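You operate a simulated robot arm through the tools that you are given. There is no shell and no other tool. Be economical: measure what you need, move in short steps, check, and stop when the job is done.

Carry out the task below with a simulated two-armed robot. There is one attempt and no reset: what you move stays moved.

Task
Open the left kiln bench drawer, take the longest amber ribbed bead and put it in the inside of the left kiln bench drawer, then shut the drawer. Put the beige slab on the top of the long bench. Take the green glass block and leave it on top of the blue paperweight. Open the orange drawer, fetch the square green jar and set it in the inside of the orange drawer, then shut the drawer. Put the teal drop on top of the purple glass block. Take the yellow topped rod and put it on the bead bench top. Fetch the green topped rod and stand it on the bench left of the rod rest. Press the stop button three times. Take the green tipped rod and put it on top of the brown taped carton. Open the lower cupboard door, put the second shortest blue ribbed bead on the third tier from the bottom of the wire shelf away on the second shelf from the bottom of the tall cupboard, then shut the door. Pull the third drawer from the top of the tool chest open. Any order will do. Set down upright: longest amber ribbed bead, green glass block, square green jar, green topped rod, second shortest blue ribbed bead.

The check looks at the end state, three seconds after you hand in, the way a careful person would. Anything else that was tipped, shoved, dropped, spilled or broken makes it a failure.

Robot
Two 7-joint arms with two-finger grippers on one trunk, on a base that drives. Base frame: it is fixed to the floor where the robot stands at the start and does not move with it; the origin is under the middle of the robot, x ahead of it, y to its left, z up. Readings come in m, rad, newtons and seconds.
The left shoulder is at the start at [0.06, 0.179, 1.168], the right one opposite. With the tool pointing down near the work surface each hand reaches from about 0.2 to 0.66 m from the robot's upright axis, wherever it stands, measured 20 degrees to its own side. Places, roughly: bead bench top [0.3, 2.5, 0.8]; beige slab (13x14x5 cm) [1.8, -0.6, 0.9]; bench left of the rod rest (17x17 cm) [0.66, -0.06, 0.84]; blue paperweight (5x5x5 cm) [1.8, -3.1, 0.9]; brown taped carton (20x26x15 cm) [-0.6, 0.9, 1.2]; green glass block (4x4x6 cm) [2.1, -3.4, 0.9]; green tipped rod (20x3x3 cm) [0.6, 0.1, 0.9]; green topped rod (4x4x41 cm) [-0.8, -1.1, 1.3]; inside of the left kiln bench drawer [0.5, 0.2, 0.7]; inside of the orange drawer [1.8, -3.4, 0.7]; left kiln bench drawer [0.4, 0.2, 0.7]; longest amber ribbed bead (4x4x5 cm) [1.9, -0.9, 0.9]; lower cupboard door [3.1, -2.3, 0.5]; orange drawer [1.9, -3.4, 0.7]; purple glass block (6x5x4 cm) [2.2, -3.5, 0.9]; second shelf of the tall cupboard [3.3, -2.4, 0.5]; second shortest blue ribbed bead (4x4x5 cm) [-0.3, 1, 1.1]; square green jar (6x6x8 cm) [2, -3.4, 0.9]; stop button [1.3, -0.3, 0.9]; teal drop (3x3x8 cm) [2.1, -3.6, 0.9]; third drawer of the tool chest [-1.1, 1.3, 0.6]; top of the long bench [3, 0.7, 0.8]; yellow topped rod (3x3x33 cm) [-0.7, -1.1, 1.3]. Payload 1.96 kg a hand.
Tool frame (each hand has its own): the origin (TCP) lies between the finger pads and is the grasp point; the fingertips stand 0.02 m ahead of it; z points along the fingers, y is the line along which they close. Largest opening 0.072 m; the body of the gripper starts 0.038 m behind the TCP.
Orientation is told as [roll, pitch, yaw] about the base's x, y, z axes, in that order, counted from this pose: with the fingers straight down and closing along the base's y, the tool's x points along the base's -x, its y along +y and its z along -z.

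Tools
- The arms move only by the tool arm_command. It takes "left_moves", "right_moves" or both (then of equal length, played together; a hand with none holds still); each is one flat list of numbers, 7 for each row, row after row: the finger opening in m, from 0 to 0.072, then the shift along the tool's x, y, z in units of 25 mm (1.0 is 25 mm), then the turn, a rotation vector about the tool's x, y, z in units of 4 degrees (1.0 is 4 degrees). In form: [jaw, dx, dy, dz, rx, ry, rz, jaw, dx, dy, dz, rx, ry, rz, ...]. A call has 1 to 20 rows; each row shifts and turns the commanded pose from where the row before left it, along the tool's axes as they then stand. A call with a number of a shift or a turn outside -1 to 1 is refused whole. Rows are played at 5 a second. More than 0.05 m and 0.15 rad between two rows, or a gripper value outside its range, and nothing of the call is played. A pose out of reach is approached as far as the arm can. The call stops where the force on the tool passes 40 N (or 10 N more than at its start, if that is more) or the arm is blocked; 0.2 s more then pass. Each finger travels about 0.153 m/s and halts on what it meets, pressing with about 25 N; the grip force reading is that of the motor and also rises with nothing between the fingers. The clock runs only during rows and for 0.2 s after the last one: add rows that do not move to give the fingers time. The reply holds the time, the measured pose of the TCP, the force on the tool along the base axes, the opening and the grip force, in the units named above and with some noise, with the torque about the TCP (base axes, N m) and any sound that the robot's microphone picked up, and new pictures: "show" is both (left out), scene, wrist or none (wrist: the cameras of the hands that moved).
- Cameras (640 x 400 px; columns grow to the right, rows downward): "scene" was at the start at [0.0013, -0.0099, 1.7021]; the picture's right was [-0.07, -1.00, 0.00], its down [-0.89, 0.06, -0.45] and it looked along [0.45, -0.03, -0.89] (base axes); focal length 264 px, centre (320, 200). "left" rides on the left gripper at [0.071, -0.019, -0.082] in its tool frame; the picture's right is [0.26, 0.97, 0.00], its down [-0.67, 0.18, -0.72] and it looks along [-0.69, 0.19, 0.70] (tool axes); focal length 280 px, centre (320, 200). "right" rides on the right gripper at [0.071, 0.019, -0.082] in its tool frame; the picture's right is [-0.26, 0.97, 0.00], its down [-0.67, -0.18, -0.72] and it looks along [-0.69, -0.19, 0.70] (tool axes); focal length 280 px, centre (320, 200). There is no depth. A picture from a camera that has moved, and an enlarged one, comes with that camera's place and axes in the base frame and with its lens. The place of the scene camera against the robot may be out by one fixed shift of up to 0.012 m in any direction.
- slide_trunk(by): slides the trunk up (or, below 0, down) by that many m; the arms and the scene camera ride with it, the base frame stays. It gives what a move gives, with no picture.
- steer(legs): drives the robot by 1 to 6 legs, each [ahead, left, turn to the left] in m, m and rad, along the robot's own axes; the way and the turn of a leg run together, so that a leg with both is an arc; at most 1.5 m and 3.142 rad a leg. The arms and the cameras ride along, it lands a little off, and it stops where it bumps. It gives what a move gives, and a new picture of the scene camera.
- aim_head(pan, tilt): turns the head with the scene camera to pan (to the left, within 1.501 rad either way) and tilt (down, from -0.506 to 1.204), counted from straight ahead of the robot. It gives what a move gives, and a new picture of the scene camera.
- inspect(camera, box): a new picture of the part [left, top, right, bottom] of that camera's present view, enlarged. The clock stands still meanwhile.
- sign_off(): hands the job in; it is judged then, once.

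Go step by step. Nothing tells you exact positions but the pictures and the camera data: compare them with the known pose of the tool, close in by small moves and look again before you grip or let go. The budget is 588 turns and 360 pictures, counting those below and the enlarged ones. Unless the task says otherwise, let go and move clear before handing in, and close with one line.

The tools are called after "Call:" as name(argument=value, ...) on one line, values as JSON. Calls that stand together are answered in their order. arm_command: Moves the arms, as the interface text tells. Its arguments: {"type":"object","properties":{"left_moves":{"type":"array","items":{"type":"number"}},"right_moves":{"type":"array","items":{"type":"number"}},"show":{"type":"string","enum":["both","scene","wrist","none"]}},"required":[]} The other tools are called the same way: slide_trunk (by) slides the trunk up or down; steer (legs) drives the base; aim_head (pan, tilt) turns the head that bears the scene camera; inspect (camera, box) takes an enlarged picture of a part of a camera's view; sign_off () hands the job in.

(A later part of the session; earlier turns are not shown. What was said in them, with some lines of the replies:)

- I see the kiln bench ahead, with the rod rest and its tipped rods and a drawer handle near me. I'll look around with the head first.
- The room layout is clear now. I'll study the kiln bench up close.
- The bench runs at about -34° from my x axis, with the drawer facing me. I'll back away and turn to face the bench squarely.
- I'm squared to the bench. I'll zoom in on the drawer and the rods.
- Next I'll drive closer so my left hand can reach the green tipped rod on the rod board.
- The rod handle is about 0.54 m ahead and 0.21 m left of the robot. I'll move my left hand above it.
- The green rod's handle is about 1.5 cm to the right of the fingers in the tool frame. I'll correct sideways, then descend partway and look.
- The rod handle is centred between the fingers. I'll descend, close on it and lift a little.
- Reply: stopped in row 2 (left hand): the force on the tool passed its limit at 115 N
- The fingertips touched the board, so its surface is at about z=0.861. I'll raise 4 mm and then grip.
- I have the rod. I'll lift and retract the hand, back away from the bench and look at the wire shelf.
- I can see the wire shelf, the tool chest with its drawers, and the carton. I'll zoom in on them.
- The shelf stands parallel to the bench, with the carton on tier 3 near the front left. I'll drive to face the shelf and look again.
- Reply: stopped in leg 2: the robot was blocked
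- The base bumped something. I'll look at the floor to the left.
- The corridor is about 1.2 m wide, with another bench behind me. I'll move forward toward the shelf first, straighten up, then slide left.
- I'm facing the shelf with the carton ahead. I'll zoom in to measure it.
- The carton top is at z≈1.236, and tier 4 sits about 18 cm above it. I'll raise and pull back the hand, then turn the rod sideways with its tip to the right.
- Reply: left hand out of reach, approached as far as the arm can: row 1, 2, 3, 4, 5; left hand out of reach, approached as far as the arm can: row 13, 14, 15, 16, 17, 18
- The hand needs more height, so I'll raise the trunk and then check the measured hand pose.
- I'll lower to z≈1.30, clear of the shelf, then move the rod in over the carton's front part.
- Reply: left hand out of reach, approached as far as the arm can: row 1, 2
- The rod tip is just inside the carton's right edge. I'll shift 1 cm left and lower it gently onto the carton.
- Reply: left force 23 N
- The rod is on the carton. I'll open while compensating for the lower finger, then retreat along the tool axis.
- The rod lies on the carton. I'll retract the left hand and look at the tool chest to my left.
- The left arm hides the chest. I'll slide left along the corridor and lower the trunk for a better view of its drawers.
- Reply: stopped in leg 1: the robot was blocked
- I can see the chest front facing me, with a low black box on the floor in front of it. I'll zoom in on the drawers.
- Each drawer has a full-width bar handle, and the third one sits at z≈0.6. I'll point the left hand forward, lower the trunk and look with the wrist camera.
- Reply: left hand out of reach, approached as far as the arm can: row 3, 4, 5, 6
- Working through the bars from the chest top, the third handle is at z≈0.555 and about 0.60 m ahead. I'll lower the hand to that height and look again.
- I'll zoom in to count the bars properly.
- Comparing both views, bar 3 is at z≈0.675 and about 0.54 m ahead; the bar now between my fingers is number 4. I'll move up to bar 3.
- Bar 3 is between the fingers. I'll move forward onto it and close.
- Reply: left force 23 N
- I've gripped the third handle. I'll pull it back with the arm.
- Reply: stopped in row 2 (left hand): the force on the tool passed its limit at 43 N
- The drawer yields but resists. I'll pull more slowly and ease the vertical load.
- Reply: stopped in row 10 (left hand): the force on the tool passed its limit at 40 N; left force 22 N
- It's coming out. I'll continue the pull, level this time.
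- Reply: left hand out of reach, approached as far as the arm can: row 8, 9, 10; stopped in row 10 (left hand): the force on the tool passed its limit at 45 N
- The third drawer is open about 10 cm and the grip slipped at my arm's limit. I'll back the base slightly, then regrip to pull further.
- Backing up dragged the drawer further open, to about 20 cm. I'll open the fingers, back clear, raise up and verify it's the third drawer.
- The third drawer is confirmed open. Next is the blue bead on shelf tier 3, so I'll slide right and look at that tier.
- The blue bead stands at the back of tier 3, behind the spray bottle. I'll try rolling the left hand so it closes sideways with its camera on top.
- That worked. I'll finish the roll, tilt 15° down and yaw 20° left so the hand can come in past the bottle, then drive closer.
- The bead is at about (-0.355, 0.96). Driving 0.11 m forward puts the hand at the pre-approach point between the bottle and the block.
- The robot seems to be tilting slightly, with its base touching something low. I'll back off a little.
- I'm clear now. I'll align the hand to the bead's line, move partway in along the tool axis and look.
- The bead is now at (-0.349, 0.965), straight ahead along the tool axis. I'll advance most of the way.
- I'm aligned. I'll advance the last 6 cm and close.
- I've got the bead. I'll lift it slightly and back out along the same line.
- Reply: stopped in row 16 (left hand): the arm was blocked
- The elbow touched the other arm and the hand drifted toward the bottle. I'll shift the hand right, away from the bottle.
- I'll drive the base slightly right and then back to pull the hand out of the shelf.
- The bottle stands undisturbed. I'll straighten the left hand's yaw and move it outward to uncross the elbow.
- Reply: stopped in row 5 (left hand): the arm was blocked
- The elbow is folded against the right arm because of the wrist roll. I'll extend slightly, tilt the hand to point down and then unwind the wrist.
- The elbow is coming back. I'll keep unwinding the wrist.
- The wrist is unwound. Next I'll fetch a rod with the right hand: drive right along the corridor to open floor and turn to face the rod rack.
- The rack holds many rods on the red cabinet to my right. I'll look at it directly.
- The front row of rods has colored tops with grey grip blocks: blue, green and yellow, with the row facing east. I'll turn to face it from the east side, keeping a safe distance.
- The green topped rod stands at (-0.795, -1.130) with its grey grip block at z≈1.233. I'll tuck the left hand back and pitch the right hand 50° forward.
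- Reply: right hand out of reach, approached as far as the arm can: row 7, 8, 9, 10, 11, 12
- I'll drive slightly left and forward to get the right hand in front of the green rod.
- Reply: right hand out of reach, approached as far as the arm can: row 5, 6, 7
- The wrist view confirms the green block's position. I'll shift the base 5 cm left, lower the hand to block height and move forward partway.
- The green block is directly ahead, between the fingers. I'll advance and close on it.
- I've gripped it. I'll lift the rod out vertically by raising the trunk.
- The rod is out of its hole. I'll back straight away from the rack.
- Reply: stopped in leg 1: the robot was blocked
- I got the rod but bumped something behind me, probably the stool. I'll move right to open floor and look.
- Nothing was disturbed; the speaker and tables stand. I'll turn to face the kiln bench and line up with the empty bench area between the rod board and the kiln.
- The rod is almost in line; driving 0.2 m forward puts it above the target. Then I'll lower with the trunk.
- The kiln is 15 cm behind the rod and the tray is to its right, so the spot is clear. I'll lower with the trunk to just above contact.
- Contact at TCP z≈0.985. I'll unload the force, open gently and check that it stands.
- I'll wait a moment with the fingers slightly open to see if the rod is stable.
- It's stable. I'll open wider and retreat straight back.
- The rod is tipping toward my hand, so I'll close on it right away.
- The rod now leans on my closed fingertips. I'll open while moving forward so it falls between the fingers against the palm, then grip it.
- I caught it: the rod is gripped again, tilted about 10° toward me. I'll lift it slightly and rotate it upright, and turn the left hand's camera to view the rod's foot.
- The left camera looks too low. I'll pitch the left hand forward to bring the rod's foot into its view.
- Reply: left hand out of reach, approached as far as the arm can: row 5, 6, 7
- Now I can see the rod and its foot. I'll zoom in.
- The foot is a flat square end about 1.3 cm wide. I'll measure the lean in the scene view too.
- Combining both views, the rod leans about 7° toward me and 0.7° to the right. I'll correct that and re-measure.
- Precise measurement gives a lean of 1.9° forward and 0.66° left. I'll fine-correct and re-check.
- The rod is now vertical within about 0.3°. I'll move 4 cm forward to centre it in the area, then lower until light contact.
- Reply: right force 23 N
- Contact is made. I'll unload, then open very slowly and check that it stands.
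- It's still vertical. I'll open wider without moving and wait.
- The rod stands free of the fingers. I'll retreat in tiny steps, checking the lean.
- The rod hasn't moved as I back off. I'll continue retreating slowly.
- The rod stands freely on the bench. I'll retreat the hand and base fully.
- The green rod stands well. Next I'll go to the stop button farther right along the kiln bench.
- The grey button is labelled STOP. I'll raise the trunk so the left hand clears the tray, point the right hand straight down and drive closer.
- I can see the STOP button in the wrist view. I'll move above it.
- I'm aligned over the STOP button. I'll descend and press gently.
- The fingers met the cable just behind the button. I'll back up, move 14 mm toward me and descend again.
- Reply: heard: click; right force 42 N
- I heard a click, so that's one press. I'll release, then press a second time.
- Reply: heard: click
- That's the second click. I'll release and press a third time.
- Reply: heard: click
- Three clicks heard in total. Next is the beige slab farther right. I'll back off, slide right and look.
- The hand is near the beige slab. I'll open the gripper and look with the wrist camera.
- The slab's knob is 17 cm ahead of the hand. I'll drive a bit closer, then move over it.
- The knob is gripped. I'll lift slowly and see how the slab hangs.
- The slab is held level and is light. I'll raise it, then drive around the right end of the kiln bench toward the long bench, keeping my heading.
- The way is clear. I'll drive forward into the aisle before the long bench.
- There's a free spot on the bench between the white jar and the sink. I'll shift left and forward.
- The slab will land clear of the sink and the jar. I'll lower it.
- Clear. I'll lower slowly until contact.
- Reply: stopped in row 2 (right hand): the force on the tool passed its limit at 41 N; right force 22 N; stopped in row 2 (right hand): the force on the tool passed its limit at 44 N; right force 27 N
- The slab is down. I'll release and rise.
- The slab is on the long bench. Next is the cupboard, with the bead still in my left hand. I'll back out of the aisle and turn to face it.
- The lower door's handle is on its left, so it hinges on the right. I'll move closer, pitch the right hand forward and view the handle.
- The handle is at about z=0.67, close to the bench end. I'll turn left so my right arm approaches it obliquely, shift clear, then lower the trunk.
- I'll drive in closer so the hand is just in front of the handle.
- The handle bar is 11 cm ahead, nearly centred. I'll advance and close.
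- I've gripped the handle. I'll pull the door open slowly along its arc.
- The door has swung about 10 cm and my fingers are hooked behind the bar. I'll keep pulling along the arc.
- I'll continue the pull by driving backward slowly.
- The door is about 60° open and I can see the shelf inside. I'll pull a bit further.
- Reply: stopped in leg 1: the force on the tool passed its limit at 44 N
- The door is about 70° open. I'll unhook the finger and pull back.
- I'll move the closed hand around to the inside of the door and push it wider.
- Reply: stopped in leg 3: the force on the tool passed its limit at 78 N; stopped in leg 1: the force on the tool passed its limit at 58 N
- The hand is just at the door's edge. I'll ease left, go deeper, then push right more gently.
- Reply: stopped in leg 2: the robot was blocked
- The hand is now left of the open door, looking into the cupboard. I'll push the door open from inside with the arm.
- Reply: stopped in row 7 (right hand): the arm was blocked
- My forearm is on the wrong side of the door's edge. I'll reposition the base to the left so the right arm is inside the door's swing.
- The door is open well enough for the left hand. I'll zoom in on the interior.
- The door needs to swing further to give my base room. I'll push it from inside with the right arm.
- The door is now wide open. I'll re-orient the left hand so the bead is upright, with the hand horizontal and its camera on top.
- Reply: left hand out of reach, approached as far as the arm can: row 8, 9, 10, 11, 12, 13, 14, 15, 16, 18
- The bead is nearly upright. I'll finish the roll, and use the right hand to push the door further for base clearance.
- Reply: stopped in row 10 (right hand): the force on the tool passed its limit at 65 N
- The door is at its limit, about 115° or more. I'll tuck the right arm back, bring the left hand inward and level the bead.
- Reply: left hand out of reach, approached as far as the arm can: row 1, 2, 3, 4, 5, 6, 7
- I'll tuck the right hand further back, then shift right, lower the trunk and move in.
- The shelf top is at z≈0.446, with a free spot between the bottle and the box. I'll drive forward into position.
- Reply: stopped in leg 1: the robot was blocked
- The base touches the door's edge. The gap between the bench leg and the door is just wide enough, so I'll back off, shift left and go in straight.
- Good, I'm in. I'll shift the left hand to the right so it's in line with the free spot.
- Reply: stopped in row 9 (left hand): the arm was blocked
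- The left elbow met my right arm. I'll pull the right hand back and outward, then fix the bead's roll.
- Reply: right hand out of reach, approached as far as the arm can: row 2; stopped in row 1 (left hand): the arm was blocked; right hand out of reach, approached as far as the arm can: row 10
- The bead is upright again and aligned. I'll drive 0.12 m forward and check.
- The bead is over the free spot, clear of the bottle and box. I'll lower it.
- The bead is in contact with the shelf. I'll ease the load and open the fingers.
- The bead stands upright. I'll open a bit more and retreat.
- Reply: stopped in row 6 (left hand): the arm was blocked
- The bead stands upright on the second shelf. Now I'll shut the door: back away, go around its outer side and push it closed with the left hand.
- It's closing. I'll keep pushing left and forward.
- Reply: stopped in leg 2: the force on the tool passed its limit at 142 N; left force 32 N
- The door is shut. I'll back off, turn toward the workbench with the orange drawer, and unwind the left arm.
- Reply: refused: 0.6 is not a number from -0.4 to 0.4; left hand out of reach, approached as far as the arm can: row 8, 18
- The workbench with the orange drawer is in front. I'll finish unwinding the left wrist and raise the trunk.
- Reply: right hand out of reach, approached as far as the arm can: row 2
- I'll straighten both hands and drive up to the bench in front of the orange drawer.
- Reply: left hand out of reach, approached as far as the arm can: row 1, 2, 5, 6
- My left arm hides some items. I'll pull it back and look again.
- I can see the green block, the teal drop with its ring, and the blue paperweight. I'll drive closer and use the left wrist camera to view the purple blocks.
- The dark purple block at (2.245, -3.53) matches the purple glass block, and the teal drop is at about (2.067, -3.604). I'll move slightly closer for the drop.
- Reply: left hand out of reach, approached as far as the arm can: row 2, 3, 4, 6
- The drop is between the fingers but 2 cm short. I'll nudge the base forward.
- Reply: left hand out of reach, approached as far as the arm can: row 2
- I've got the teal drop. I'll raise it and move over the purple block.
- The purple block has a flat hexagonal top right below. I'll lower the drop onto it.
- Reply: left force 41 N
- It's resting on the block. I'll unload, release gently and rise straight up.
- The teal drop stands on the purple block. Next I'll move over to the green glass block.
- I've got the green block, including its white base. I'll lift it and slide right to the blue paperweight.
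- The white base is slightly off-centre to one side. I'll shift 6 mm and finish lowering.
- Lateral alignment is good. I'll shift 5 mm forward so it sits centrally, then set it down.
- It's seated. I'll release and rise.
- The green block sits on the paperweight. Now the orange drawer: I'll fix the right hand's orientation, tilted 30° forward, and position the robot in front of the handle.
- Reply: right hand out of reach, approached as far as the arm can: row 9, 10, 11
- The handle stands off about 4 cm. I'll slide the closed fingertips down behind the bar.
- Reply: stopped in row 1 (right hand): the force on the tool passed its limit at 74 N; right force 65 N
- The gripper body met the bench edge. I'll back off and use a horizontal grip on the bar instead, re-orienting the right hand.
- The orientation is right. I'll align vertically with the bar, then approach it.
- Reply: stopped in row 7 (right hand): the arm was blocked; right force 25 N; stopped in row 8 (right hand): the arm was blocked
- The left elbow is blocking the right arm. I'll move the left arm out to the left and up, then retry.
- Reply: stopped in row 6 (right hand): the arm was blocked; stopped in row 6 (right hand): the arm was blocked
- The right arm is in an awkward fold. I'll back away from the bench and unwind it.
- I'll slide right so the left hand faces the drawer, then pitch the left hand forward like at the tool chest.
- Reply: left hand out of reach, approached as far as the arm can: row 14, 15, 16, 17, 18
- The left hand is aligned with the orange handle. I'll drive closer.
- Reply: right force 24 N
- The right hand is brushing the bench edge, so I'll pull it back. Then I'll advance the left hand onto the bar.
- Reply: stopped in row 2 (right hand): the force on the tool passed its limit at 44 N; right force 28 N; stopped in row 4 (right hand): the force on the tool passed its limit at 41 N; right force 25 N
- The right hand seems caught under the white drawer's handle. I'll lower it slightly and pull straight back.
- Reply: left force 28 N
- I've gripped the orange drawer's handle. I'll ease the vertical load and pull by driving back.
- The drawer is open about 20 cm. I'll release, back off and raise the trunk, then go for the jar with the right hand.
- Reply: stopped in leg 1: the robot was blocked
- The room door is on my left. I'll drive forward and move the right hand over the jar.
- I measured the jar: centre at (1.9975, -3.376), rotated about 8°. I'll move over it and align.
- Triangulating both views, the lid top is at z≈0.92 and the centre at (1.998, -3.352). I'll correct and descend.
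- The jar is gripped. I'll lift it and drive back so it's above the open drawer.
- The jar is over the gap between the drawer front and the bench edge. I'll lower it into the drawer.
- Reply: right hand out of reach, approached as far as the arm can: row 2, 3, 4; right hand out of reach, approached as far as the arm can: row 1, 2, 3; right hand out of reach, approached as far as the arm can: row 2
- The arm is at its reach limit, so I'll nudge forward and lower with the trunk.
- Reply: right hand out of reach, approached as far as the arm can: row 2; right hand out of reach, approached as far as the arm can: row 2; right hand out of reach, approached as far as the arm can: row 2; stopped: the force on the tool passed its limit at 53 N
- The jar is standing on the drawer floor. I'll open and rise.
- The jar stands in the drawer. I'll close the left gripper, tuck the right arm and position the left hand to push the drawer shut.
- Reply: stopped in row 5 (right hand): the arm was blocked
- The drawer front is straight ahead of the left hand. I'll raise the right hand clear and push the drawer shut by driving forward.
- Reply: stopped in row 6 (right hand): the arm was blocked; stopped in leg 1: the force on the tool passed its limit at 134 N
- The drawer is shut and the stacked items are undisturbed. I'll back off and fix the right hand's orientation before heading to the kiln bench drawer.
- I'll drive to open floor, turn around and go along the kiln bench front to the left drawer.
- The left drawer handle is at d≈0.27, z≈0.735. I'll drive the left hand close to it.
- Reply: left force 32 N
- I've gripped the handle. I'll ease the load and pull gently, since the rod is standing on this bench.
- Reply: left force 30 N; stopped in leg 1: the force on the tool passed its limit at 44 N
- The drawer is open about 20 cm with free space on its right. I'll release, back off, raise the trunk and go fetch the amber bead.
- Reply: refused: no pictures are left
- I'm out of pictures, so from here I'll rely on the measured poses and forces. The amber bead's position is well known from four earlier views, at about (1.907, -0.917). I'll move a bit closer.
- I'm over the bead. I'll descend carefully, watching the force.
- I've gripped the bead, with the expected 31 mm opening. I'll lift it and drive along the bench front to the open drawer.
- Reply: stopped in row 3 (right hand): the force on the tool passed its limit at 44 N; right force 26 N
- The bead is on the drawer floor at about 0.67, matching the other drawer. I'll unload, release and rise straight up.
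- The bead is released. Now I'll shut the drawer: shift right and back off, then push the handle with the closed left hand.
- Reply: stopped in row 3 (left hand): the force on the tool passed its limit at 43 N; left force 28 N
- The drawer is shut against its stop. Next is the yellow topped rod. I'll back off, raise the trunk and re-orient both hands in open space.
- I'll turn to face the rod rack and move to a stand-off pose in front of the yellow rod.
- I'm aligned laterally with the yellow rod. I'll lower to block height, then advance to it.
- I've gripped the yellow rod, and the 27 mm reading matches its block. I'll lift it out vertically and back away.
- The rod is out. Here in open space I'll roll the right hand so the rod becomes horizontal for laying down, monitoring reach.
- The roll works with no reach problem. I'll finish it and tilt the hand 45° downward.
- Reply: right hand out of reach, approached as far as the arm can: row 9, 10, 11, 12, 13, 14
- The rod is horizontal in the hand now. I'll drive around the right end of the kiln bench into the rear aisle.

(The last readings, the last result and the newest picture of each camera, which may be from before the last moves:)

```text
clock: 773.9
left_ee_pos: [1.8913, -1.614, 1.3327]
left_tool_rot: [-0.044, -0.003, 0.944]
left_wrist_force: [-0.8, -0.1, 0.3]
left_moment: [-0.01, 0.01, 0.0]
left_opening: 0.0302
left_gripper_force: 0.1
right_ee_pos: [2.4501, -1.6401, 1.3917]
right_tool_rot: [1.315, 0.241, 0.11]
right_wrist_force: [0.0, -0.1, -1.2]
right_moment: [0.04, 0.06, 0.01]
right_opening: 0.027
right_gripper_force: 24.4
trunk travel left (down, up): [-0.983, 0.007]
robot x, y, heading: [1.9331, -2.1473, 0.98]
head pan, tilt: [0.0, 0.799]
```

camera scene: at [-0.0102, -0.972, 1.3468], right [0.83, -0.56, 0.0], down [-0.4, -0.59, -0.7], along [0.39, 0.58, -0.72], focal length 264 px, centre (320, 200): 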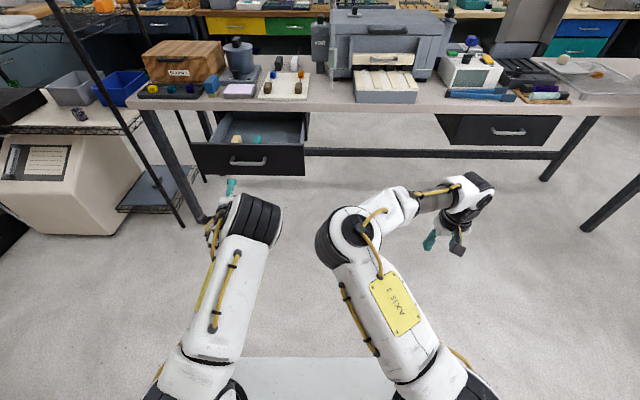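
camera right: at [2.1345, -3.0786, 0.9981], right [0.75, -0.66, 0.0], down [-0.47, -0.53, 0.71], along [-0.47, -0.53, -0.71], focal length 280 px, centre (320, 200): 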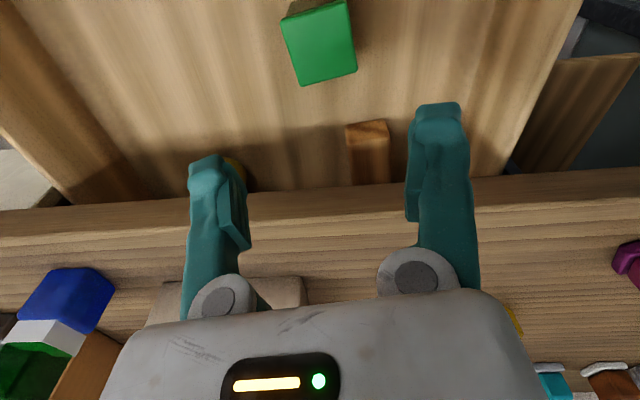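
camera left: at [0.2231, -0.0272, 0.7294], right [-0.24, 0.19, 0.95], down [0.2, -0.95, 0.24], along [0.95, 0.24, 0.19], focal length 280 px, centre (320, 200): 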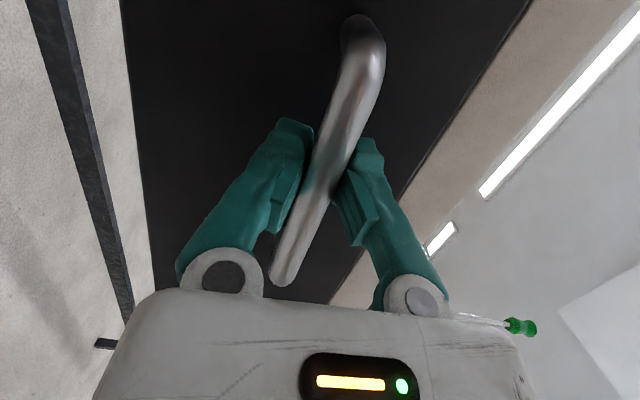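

Call:
steer(legs=[[0.98, 0, -0.01], [0.97, 0, 0]])

```text
clock: 783.6
left_ee_pos: [3.0165, -0.0171, 1.3338]
left_tool_rot: [-0.039, -0.003, 0.919]
left_wrist_force: [-0.4, 0.6, 0.3]
left_moment: [0.02, -0.01, 0.02]
left_opening: 0.0301
left_gripper_force: 0.1
right_ee_pos: [3.5743, -0.0579, 1.3909]
right_tool_rot: [1.318, 0.241, 0.087]
right_wrist_force: [-0.1, -0.5, -0.4]
right_moment: [0.06, 0.06, 0.02]
right_opening: 0.0272
right_gripper_force: 25.3
trunk travel left (down, up): [-0.983, 0.007]
robot x, y, heading: [3.0432, -0.5528, 0.954]
head pan, tilt: [0.0, 0.799]
```

Call:
steer(legs=[[0, 0, 0.016], [0, 1.2, 0]])

Call:
steer(legs=[[0, 1.2, 0]])

```text
clock: 790.0
left_ee_pos: [2.0235, 0.655, 1.3332]
left_tool_rot: [-0.041, -0.002, 0.939]
left_wrist_force: [-0.9, 0.4, -0.8]
left_moment: [-0.02, -0.01, -0.01]
left_opening: 0.03
left_gripper_force: 0.1
right_ee_pos: [2.5828, 0.627, 1.39]
right_tool_rot: [1.318, 0.242, 0.107]
right_wrist_force: [-0.8, 0.7, -1.4]
right_moment: [0.02, 0.04, -0.03]
right_opening: 0.0272
right_gripper_force: 25.2
trunk travel left (down, up): [-0.983, 0.007]
robot x, y, heading: [2.0625, 0.1209, 0.973]
head pan, tilt: [0.0, 0.799]
```

```text
clock: 796.1
left_ee_pos: [1.0324, 1.3393, 1.3329]
left_tool_rot: [-0.042, -0.003, 0.93]
left_wrist_force: [0.0, 0.2, -0.7]
left_moment: [-0.01, -0.03, 0.07]
left_opening: 0.0301
left_gripper_force: 0.1
right_ee_pos: [1.594, 1.3059, 1.3918]
right_tool_rot: [1.317, 0.241, 0.097]
right_wrist_force: [-0.3, 0.2, -1.3]
right_moment: [0.04, 0.04, 0.01]
right_opening: 0.0268
right_gripper_force: 24.8
trunk travel left (down, up): [-0.983, 0.007]
robot x, y, heading: [1.0676, 0.8028, 0.967]
head pan, tilt: [0.0, 0.799]
```

The aisle is clear. I'll continue left to the bead bench.

Call:
steer(legs=[[0, 1.2, 0]])

Call:
steer(legs=[[0, 0.78, 0]])

```text
clock: 802.2
left_ee_pos: [0.0445, 2.0282, 1.3337]
left_tool_rot: [-0.039, -0.005, 0.932]
left_wrist_force: [-0.7, 0.3, 0.0]
left_moment: [-0.01, 0.02, 0.0]
left_opening: 0.0302
left_gripper_force: 0.1
right_ee_pos: [0.6045, 1.9939, 1.3907]
right_tool_rot: [1.318, 0.241, 0.099]
right_wrist_force: [0.2, 1.1, -1.4]
right_moment: [0.01, 0.06, -0.03]
right_opening: 0.027
right_gripper_force: 25.1
trunk travel left (down, up): [-0.983, 0.007]
robot x, y, heading: [0.0788, 1.4903, 0.964]
head pan, tilt: [0.0, 0.799]
```

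```text
clock: 806.4
left_ee_pos: [-0.5898, 2.4699, 1.3333]
left_tool_rot: [-0.04, -0.004, 0.929]
left_wrist_force: [-0.2, 0.4, -0.2]
left_moment: [-0.03, -0.01, 0.03]
left_opening: 0.03
left_gripper_force: 0.0
right_ee_pos: [-0.0302, 2.4345, 1.3911]
right_tool_rot: [1.319, 0.242, 0.095]
right_wrist_force: [0.3, 1.4, -1.3]
right_moment: [0.03, 0.02, 0.02]
right_opening: 0.027
right_gripper_force: 25.3
trunk travel left (down, up): [-0.983, 0.007]
robot x, y, heading: [-0.5562, 1.9343, 0.963]
head pan, tilt: [0.0, 0.799]
```

I'm positioned over the free front-left part of the bead bench. I'll lower with the trunk, then add tilt.

Call:
slide_trunk(by=-0.36)

Call:
arm_command(right_moves=[0.01, 0, 0, 0, 0.736, 0, 0.677, 0.01, 0, 0, 0, 0.736, 0, 0.677, 0.01, 0, 0, 0, 0.736, 0, 0.677, 0.01, 0, 0, 0, 0.736, 0, 0.677, 0.01, 0, 0, 0, 0, 0, 0], show="none")

```text
clock: 809.9
left_ee_pos: [-0.5909, 2.471, 0.9725]
left_tool_rot: [-0.042, -0.004, 0.93]
left_wrist_force: [-0.1, 0.4, 1.0]
left_moment: [0.01, 0.02, 0.03]
left_opening: 0.0302
left_gripper_force: 0.0
right_ee_pos: [-0.032, 2.435, 1.0314]
right_tool_rot: [1.317, 0.241, 0.096]
right_wrist_force: [0.1, 0.9, 0.2]
right_moment: [0.02, 0.04, -0.03]
right_opening: 0.027
right_gripper_force: 25.2
trunk travel left (down, up): [-0.623, 0.367]
robot x, y, heading: [-0.5612, 1.9349, 0.967]
head pan, tilt: [0.0, 0.799]
```

```text
clock: 811.1
left_ee_pos: [-0.5907, 2.4692, 0.9729]
left_tool_rot: [-0.042, -0.003, 0.929]
left_wrist_force: [-1.1, -0.7, 0.3]
left_moment: [0.03, 0.0, 0.0]
left_opening: 0.03
left_gripper_force: 0.1
right_ee_pos: [-0.0306, 2.4359, 1.0304]
right_tool_rot: [1.315, 0.241, 0.096]
right_wrist_force: [0.8, 0.0, -1.5]
right_moment: [0.04, -0.01, -0.03]
right_opening: 0.0271
right_gripper_force: 25.0
right hand out of reach, approached as far as the arm can: row 1, 2, 3, 4
trunk travel left (down, up): [-0.623, 0.367]
robot x, y, heading: [-0.5577, 1.9326, 0.96]
head pan, tilt: [0.0, 0.799]
no pictures are left
```

The extra tilt isn't reachable, but 20° is acceptable. I'll lower with the trunk in small steps until contact.

Call:
slide_trunk(by=-0.12)

Call:
slide_trunk(by=-0.02)

Call:
slide_trunk(by=-0.015)

```text
clock: 812.6
left_ee_pos: [-0.5913, 2.4695, 0.8516]
left_tool_rot: [-0.043, -0.002, 0.929]
left_wrist_force: [-0.1, 0.7, -0.3]
left_moment: [0.01, 0.01, 0.0]
left_opening: 0.0302
left_gripper_force: 0.0
right_ee_pos: [-0.0312, 2.4355, 0.9103]
right_tool_rot: [1.316, 0.241, 0.095]
right_wrist_force: [-0.5, -0.3, -1.2]
right_moment: [0.04, 0.07, 0.0]
right_opening: 0.027
right_gripper_force: 25.2
trunk travel left (down, up): [-0.503, 0.487]
robot x, y, heading: [-0.5612, 1.9348, 0.962]
head pan, tilt: [0.0, 0.799]
```

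```text
clock: 813.3
left_ee_pos: [-0.5914, 2.4708, 0.8335]
left_tool_rot: [-0.042, -0.003, 0.929]
left_wrist_force: [0.2, -0.9, -0.5]
left_moment: [0.05, 0.0, 0.0]
left_opening: 0.0298
left_gripper_force: 0.0
right_ee_pos: [-0.0317, 2.4349, 0.891]
right_tool_rot: [1.318, 0.242, 0.096]
right_wrist_force: [0.6, -0.4, -0.5]
right_moment: [0.02, 0.01, -0.01]
right_opening: 0.0271
right_gripper_force: 25.3
trunk travel left (down, up): [-0.483, 0.507]
robot x, y, heading: [-0.5561, 1.9326, 0.962]
head pan, tilt: [0.0, 0.799]
```

```text
clock: 813.9
left_ee_pos: [-0.5908, 2.4693, 0.8195]
left_tool_rot: [-0.041, -0.005, 0.928]
left_wrist_force: [-0.6, 0.5, 0.6]
left_moment: [0.0, 0.01, 0.02]
left_opening: 0.0302
left_gripper_force: 0.0
right_ee_pos: [-0.0322, 2.4343, 0.8814]
right_tool_rot: [1.326, 0.236, 0.098]
right_wrist_force: [10.5, 9.2, 28.7]
right_moment: [0.48, -0.28, -0.05]
right_opening: 0.0268
right_gripper_force: 25.4
trunk travel left (down, up): [-0.468, 0.522]
robot x, y, heading: [-0.5544, 1.9351, 0.963]
head pan, tilt: [0.0, 0.799]
```

The rod is essentially at the bench surface. I'll unload slightly and open.

Call:
slide_trunk(by=0.007)

Call:
arm_command(right_moves=[0.034, 0, 0, 0, 0, 0, 0, 0.04, 0, 0, 0, 0, 0, 0, 0.046, 0, 0, 0, 0, 0, 0, 0.046, 0, 0, 0, 0, 0, 0, 0.046, 0, 0, 0, 0, 0, 0], show="none")

```text
clock: 814.5
left_ee_pos: [-0.5916, 2.4701, 0.8256]
left_tool_rot: [-0.042, -0.004, 0.928]
left_wrist_force: [0.4, -0.6, -0.1]
left_moment: [0.03, 0.02, 0.0]
left_opening: 0.0299
left_gripper_force: 0.0
right_ee_pos: [-0.0318, 2.4343, 0.8821]
right_tool_rot: [1.316, 0.24, 0.097]
right_wrist_force: [5.0, 5.3, 13.4]
right_moment: [0.32, -0.13, -0.03]
right_opening: 0.0267
right_gripper_force: 25.5
trunk travel left (down, up): [-0.475, 0.515]
robot x, y, heading: [-0.5548, 1.938, 0.96]
head pan, tilt: [0.0, 0.799]
```

```text
clock: 815.7
left_ee_pos: [-0.5911, 2.4698, 0.8248]
left_tool_rot: [-0.041, -0.005, 0.927]
left_wrist_force: [-0.5, -1.0, -1.1]
left_moment: [-0.03, 0.01, 0.02]
left_opening: 0.0299
left_gripper_force: 0.0
right_ee_pos: [-0.0325, 2.4338, 0.8841]
right_tool_rot: [1.317, 0.236, 0.097]
right_wrist_force: [6.2, 7.5, 19.3]
right_moment: [0.33, -0.2, -0.03]
right_opening: 0.0314
right_gripper_force: 0.0
trunk travel left (down, up): [-0.475, 0.515]
robot x, y, heading: [-0.5581, 1.9362, 0.962]
head pan, tilt: [0.0, 0.799]
no pictures are left
```

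The lower finger is between the block and the bench, so I want more margin from the edge. I'll regrip, lift, shift 8 cm inward and 5 cm left, and lower again.

Call:
arm_command(right_moves=[0.01, 0, 0, 0, 0, 0, 0, 0.01, 0, 0, 0, 0, 0, 0, 0.01, 0, 0, 0, 0, 0, 0], show="none")

Call:
slide_trunk(by=0.06)

Call:
steer(legs=[[0.08, 0.05, 0]])

Call:
slide_trunk(by=-0.055)

```text
clock: 816.5
left_ee_pos: [-0.5913, 2.4691, 0.8247]
left_tool_rot: [-0.042, -0.002, 0.928]
left_wrist_force: [0.6, 0.0, -0.4]
left_moment: [0.01, -0.05, 0.03]
left_opening: 0.0299
left_gripper_force: 0.2
right_ee_pos: [-0.0334, 2.4337, 0.8833]
right_tool_rot: [1.314, 0.242, 0.096]
right_wrist_force: [-2.4, -1.9, 4.5]
right_moment: [0.01, 0.16, 0.05]
right_opening: 0.0272
right_gripper_force: 24.7
trunk travel left (down, up): [-0.475, 0.515]
robot x, y, heading: [-0.5608, 1.9358, 0.962]
head pan, tilt: [0.0, 0.799]
no pictures are left
```

```text
clock: 817.5
left_ee_pos: [-0.5907, 2.4712, 0.8848]
left_tool_rot: [-0.041, -0.001, 0.929]
left_wrist_force: [-0.9, 0.1, 0.5]
left_moment: [0.02, 0.01, 0.02]
left_opening: 0.0299
left_gripper_force: 0.0
right_ee_pos: [-0.0312, 2.4347, 0.9436]
right_tool_rot: [1.316, 0.24, 0.097]
right_wrist_force: [-0.7, -0.7, -1.7]
right_moment: [0.02, 0.04, 0.02]
right_opening: 0.0269
right_gripper_force: 24.7
trunk travel left (down, up): [-0.535, 0.455]
robot x, y, heading: [-0.5607, 1.9359, 0.964]
head pan, tilt: [0.0, 0.799]
```

```text
clock: 818.6
left_ee_pos: [-0.5857, 2.5652, 0.8846]
left_tool_rot: [-0.043, -0.001, 0.929]
left_wrist_force: [0.5, -0.1, 0.1]
left_moment: [-0.01, 0.0, 0.01]
left_opening: 0.03
left_gripper_force: 0.1
right_ee_pos: [-0.027, 2.5288, 0.9431]
right_tool_rot: [1.316, 0.242, 0.096]
right_wrist_force: [0.6, 1.1, -0.5]
right_moment: [0.01, 0.05, -0.01]
right_opening: 0.0269
right_gripper_force: 25.0
trunk travel left (down, up): [-0.535, 0.455]
robot x, y, heading: [-0.5547, 2.0287, 0.963]
head pan, tilt: [0.0, 0.799]
```

```text
clock: 819.5
left_ee_pos: [-0.5848, 2.5638, 0.8293]
left_tool_rot: [-0.041, -0.003, 0.93]
left_wrist_force: [0.0, 0.7, 0.6]
left_moment: [0.0, -0.01, 0.02]
left_opening: 0.03
left_gripper_force: 0.0
right_ee_pos: [-0.0272, 2.5287, 0.8881]
right_tool_rot: [1.318, 0.24, 0.095]
right_wrist_force: [-1.0, -0.1, 1.2]
right_moment: [-0.1, -0.17, -0.03]
right_opening: 0.0268
right_gripper_force: 25.1
trunk travel left (down, up): [-0.48, 0.51]
robot x, y, heading: [-0.556, 2.0296, 0.963]
head pan, tilt: [0.0, 0.799]
```

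The surface height is consistent here too. I'll open, unload and slide the hand out horizontally along the finger direction.

Call:
arm_command(right_moves=[0.036, 0, 0, 0, 0, 0, 0, 0.05, 0, 0, 0, 0, 0, 0, 0.05, 0, 0, 0, 0, 0, 0], show="none")

Call:
slide_trunk(by=0.008)

Call:
steer(legs=[[-0.085, -0.082, 0]])

```text
clock: 820.3
left_ee_pos: [-0.5859, 2.5642, 0.8314]
left_tool_rot: [-0.042, -0.003, 0.928]
left_wrist_force: [-0.1, -0.8, 1.2]
left_moment: [0.03, 0.01, -0.02]
left_opening: 0.03
left_gripper_force: 0.1
right_ee_pos: [-0.0262, 2.5278, 0.889]
right_tool_rot: [1.319, 0.239, 0.097]
right_wrist_force: [2.4, 2.8, 10.2]
right_moment: [0.14, -0.1, 0.0]
right_opening: 0.0427
right_gripper_force: 0.0
trunk travel left (down, up): [-0.48, 0.51]
robot x, y, heading: [-0.557, 2.0279, 0.958]
head pan, tilt: [0.0, 0.799]
no pictures are left
```

```text
clock: 820.9
left_ee_pos: [-0.5858, 2.5639, 0.8374]
left_tool_rot: [-0.042, -0.004, 0.929]
left_wrist_force: [0.5, 0.2, 0.6]
left_moment: [-0.02, -0.02, -0.02]
left_opening: 0.0301
left_gripper_force: 0.1
right_ee_pos: [-0.0275, 2.5281, 0.8947]
right_tool_rot: [1.314, 0.242, 0.096]
right_wrist_force: [-0.9, -0.4, 0.1]
right_moment: [-0.02, 0.01, 0.03]
right_opening: 0.0501
right_gripper_force: 0.3
trunk travel left (down, up): [-0.488, 0.502]
robot x, y, heading: [-0.5514, 2.0288, 0.961]
head pan, tilt: [0.0, 0.799]
```

```text
clock: 822.1
left_ee_pos: [-0.5651, 2.4462, 0.8392]
left_tool_rot: [-0.041, -0.004, 0.927]
left_wrist_force: [0.1, -0.2, -0.4]
left_moment: [0.05, 0.0, 0.01]
left_opening: 0.0301
left_gripper_force: 0.1
right_ee_pos: [-0.0068, 2.4097, 0.8973]
right_tool_rot: [1.318, 0.242, 0.098]
right_wrist_force: [-0.1, -0.4, -0.2]
right_moment: [0.0, -0.03, -0.01]
right_opening: 0.0501
right_gripper_force: 0.0
trunk travel left (down, up): [-0.488, 0.502]
robot x, y, heading: [-0.5329, 1.9096, 0.958]
head pan, tilt: [0.0, 0.799]
```

The hand is free, since the force readings show no load. I'll raise clear of the bench.

Call:
slide_trunk(by=0.3)

Call:
steer(legs=[[-0.08, 0, 0]])

```text
clock: 825.1
left_ee_pos: [-0.5665, 2.4472, 1.1376]
left_tool_rot: [-0.041, -0.003, 0.927]
left_wrist_force: [-0.1, 0.0, -0.5]
left_moment: [0.05, 0.01, 0.02]
left_opening: 0.03
left_gripper_force: 0.1
right_ee_pos: [-0.0064, 2.411, 1.1965]
right_tool_rot: [1.316, 0.242, 0.095]
right_wrist_force: [0.3, 0.4, 1.2]
right_moment: [0.01, 0.03, -0.01]
right_opening: 0.05
right_gripper_force: 0.1
trunk travel left (down, up): [-0.788, 0.202]
robot x, y, heading: [-0.5343, 1.9109, 0.964]
head pan, tilt: [0.0, 0.799]
```

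```text
clock: 826.2
left_ee_pos: [-0.6095, 2.383, 1.1378]
left_tool_rot: [-0.043, -0.004, 0.928]
left_wrist_force: [0.4, 0.9, -0.1]
left_moment: [0.01, 0.0, 0.02]
left_opening: 0.0299
left_gripper_force: 0.1
right_ee_pos: [-0.0519, 2.3452, 1.1953]
right_tool_rot: [1.315, 0.241, 0.095]
right_wrist_force: [-1.0, 0.4, 0.7]
right_moment: [0.02, 0.01, -0.01]
right_opening: 0.0498
right_gripper_force: 0.1
trunk travel left (down, up): [-0.788, 0.202]
robot x, y, heading: [-0.5793, 1.8488, 0.96]
head pan, tilt: [0.0, 0.799]
```

All eleven tasks have been carried out and both hands are empty and clear, so I'm handing in now.

Call:
sign_off()

```text
The job is handed in.
```

I carried out all eleven tasks and handed the job in, but I ran out of pictures near the end, so the last steps were done by pose and force readings only. I haven't seen the amber bead in its drawer, that drawer shut, or the yellow rod on the bead bench. The green topped rod stands on a foot only about 1.3 cm wide; I last saw it upright, before I shut that drawer. My base also bumped furniture several times; I saw nothing knocked over.
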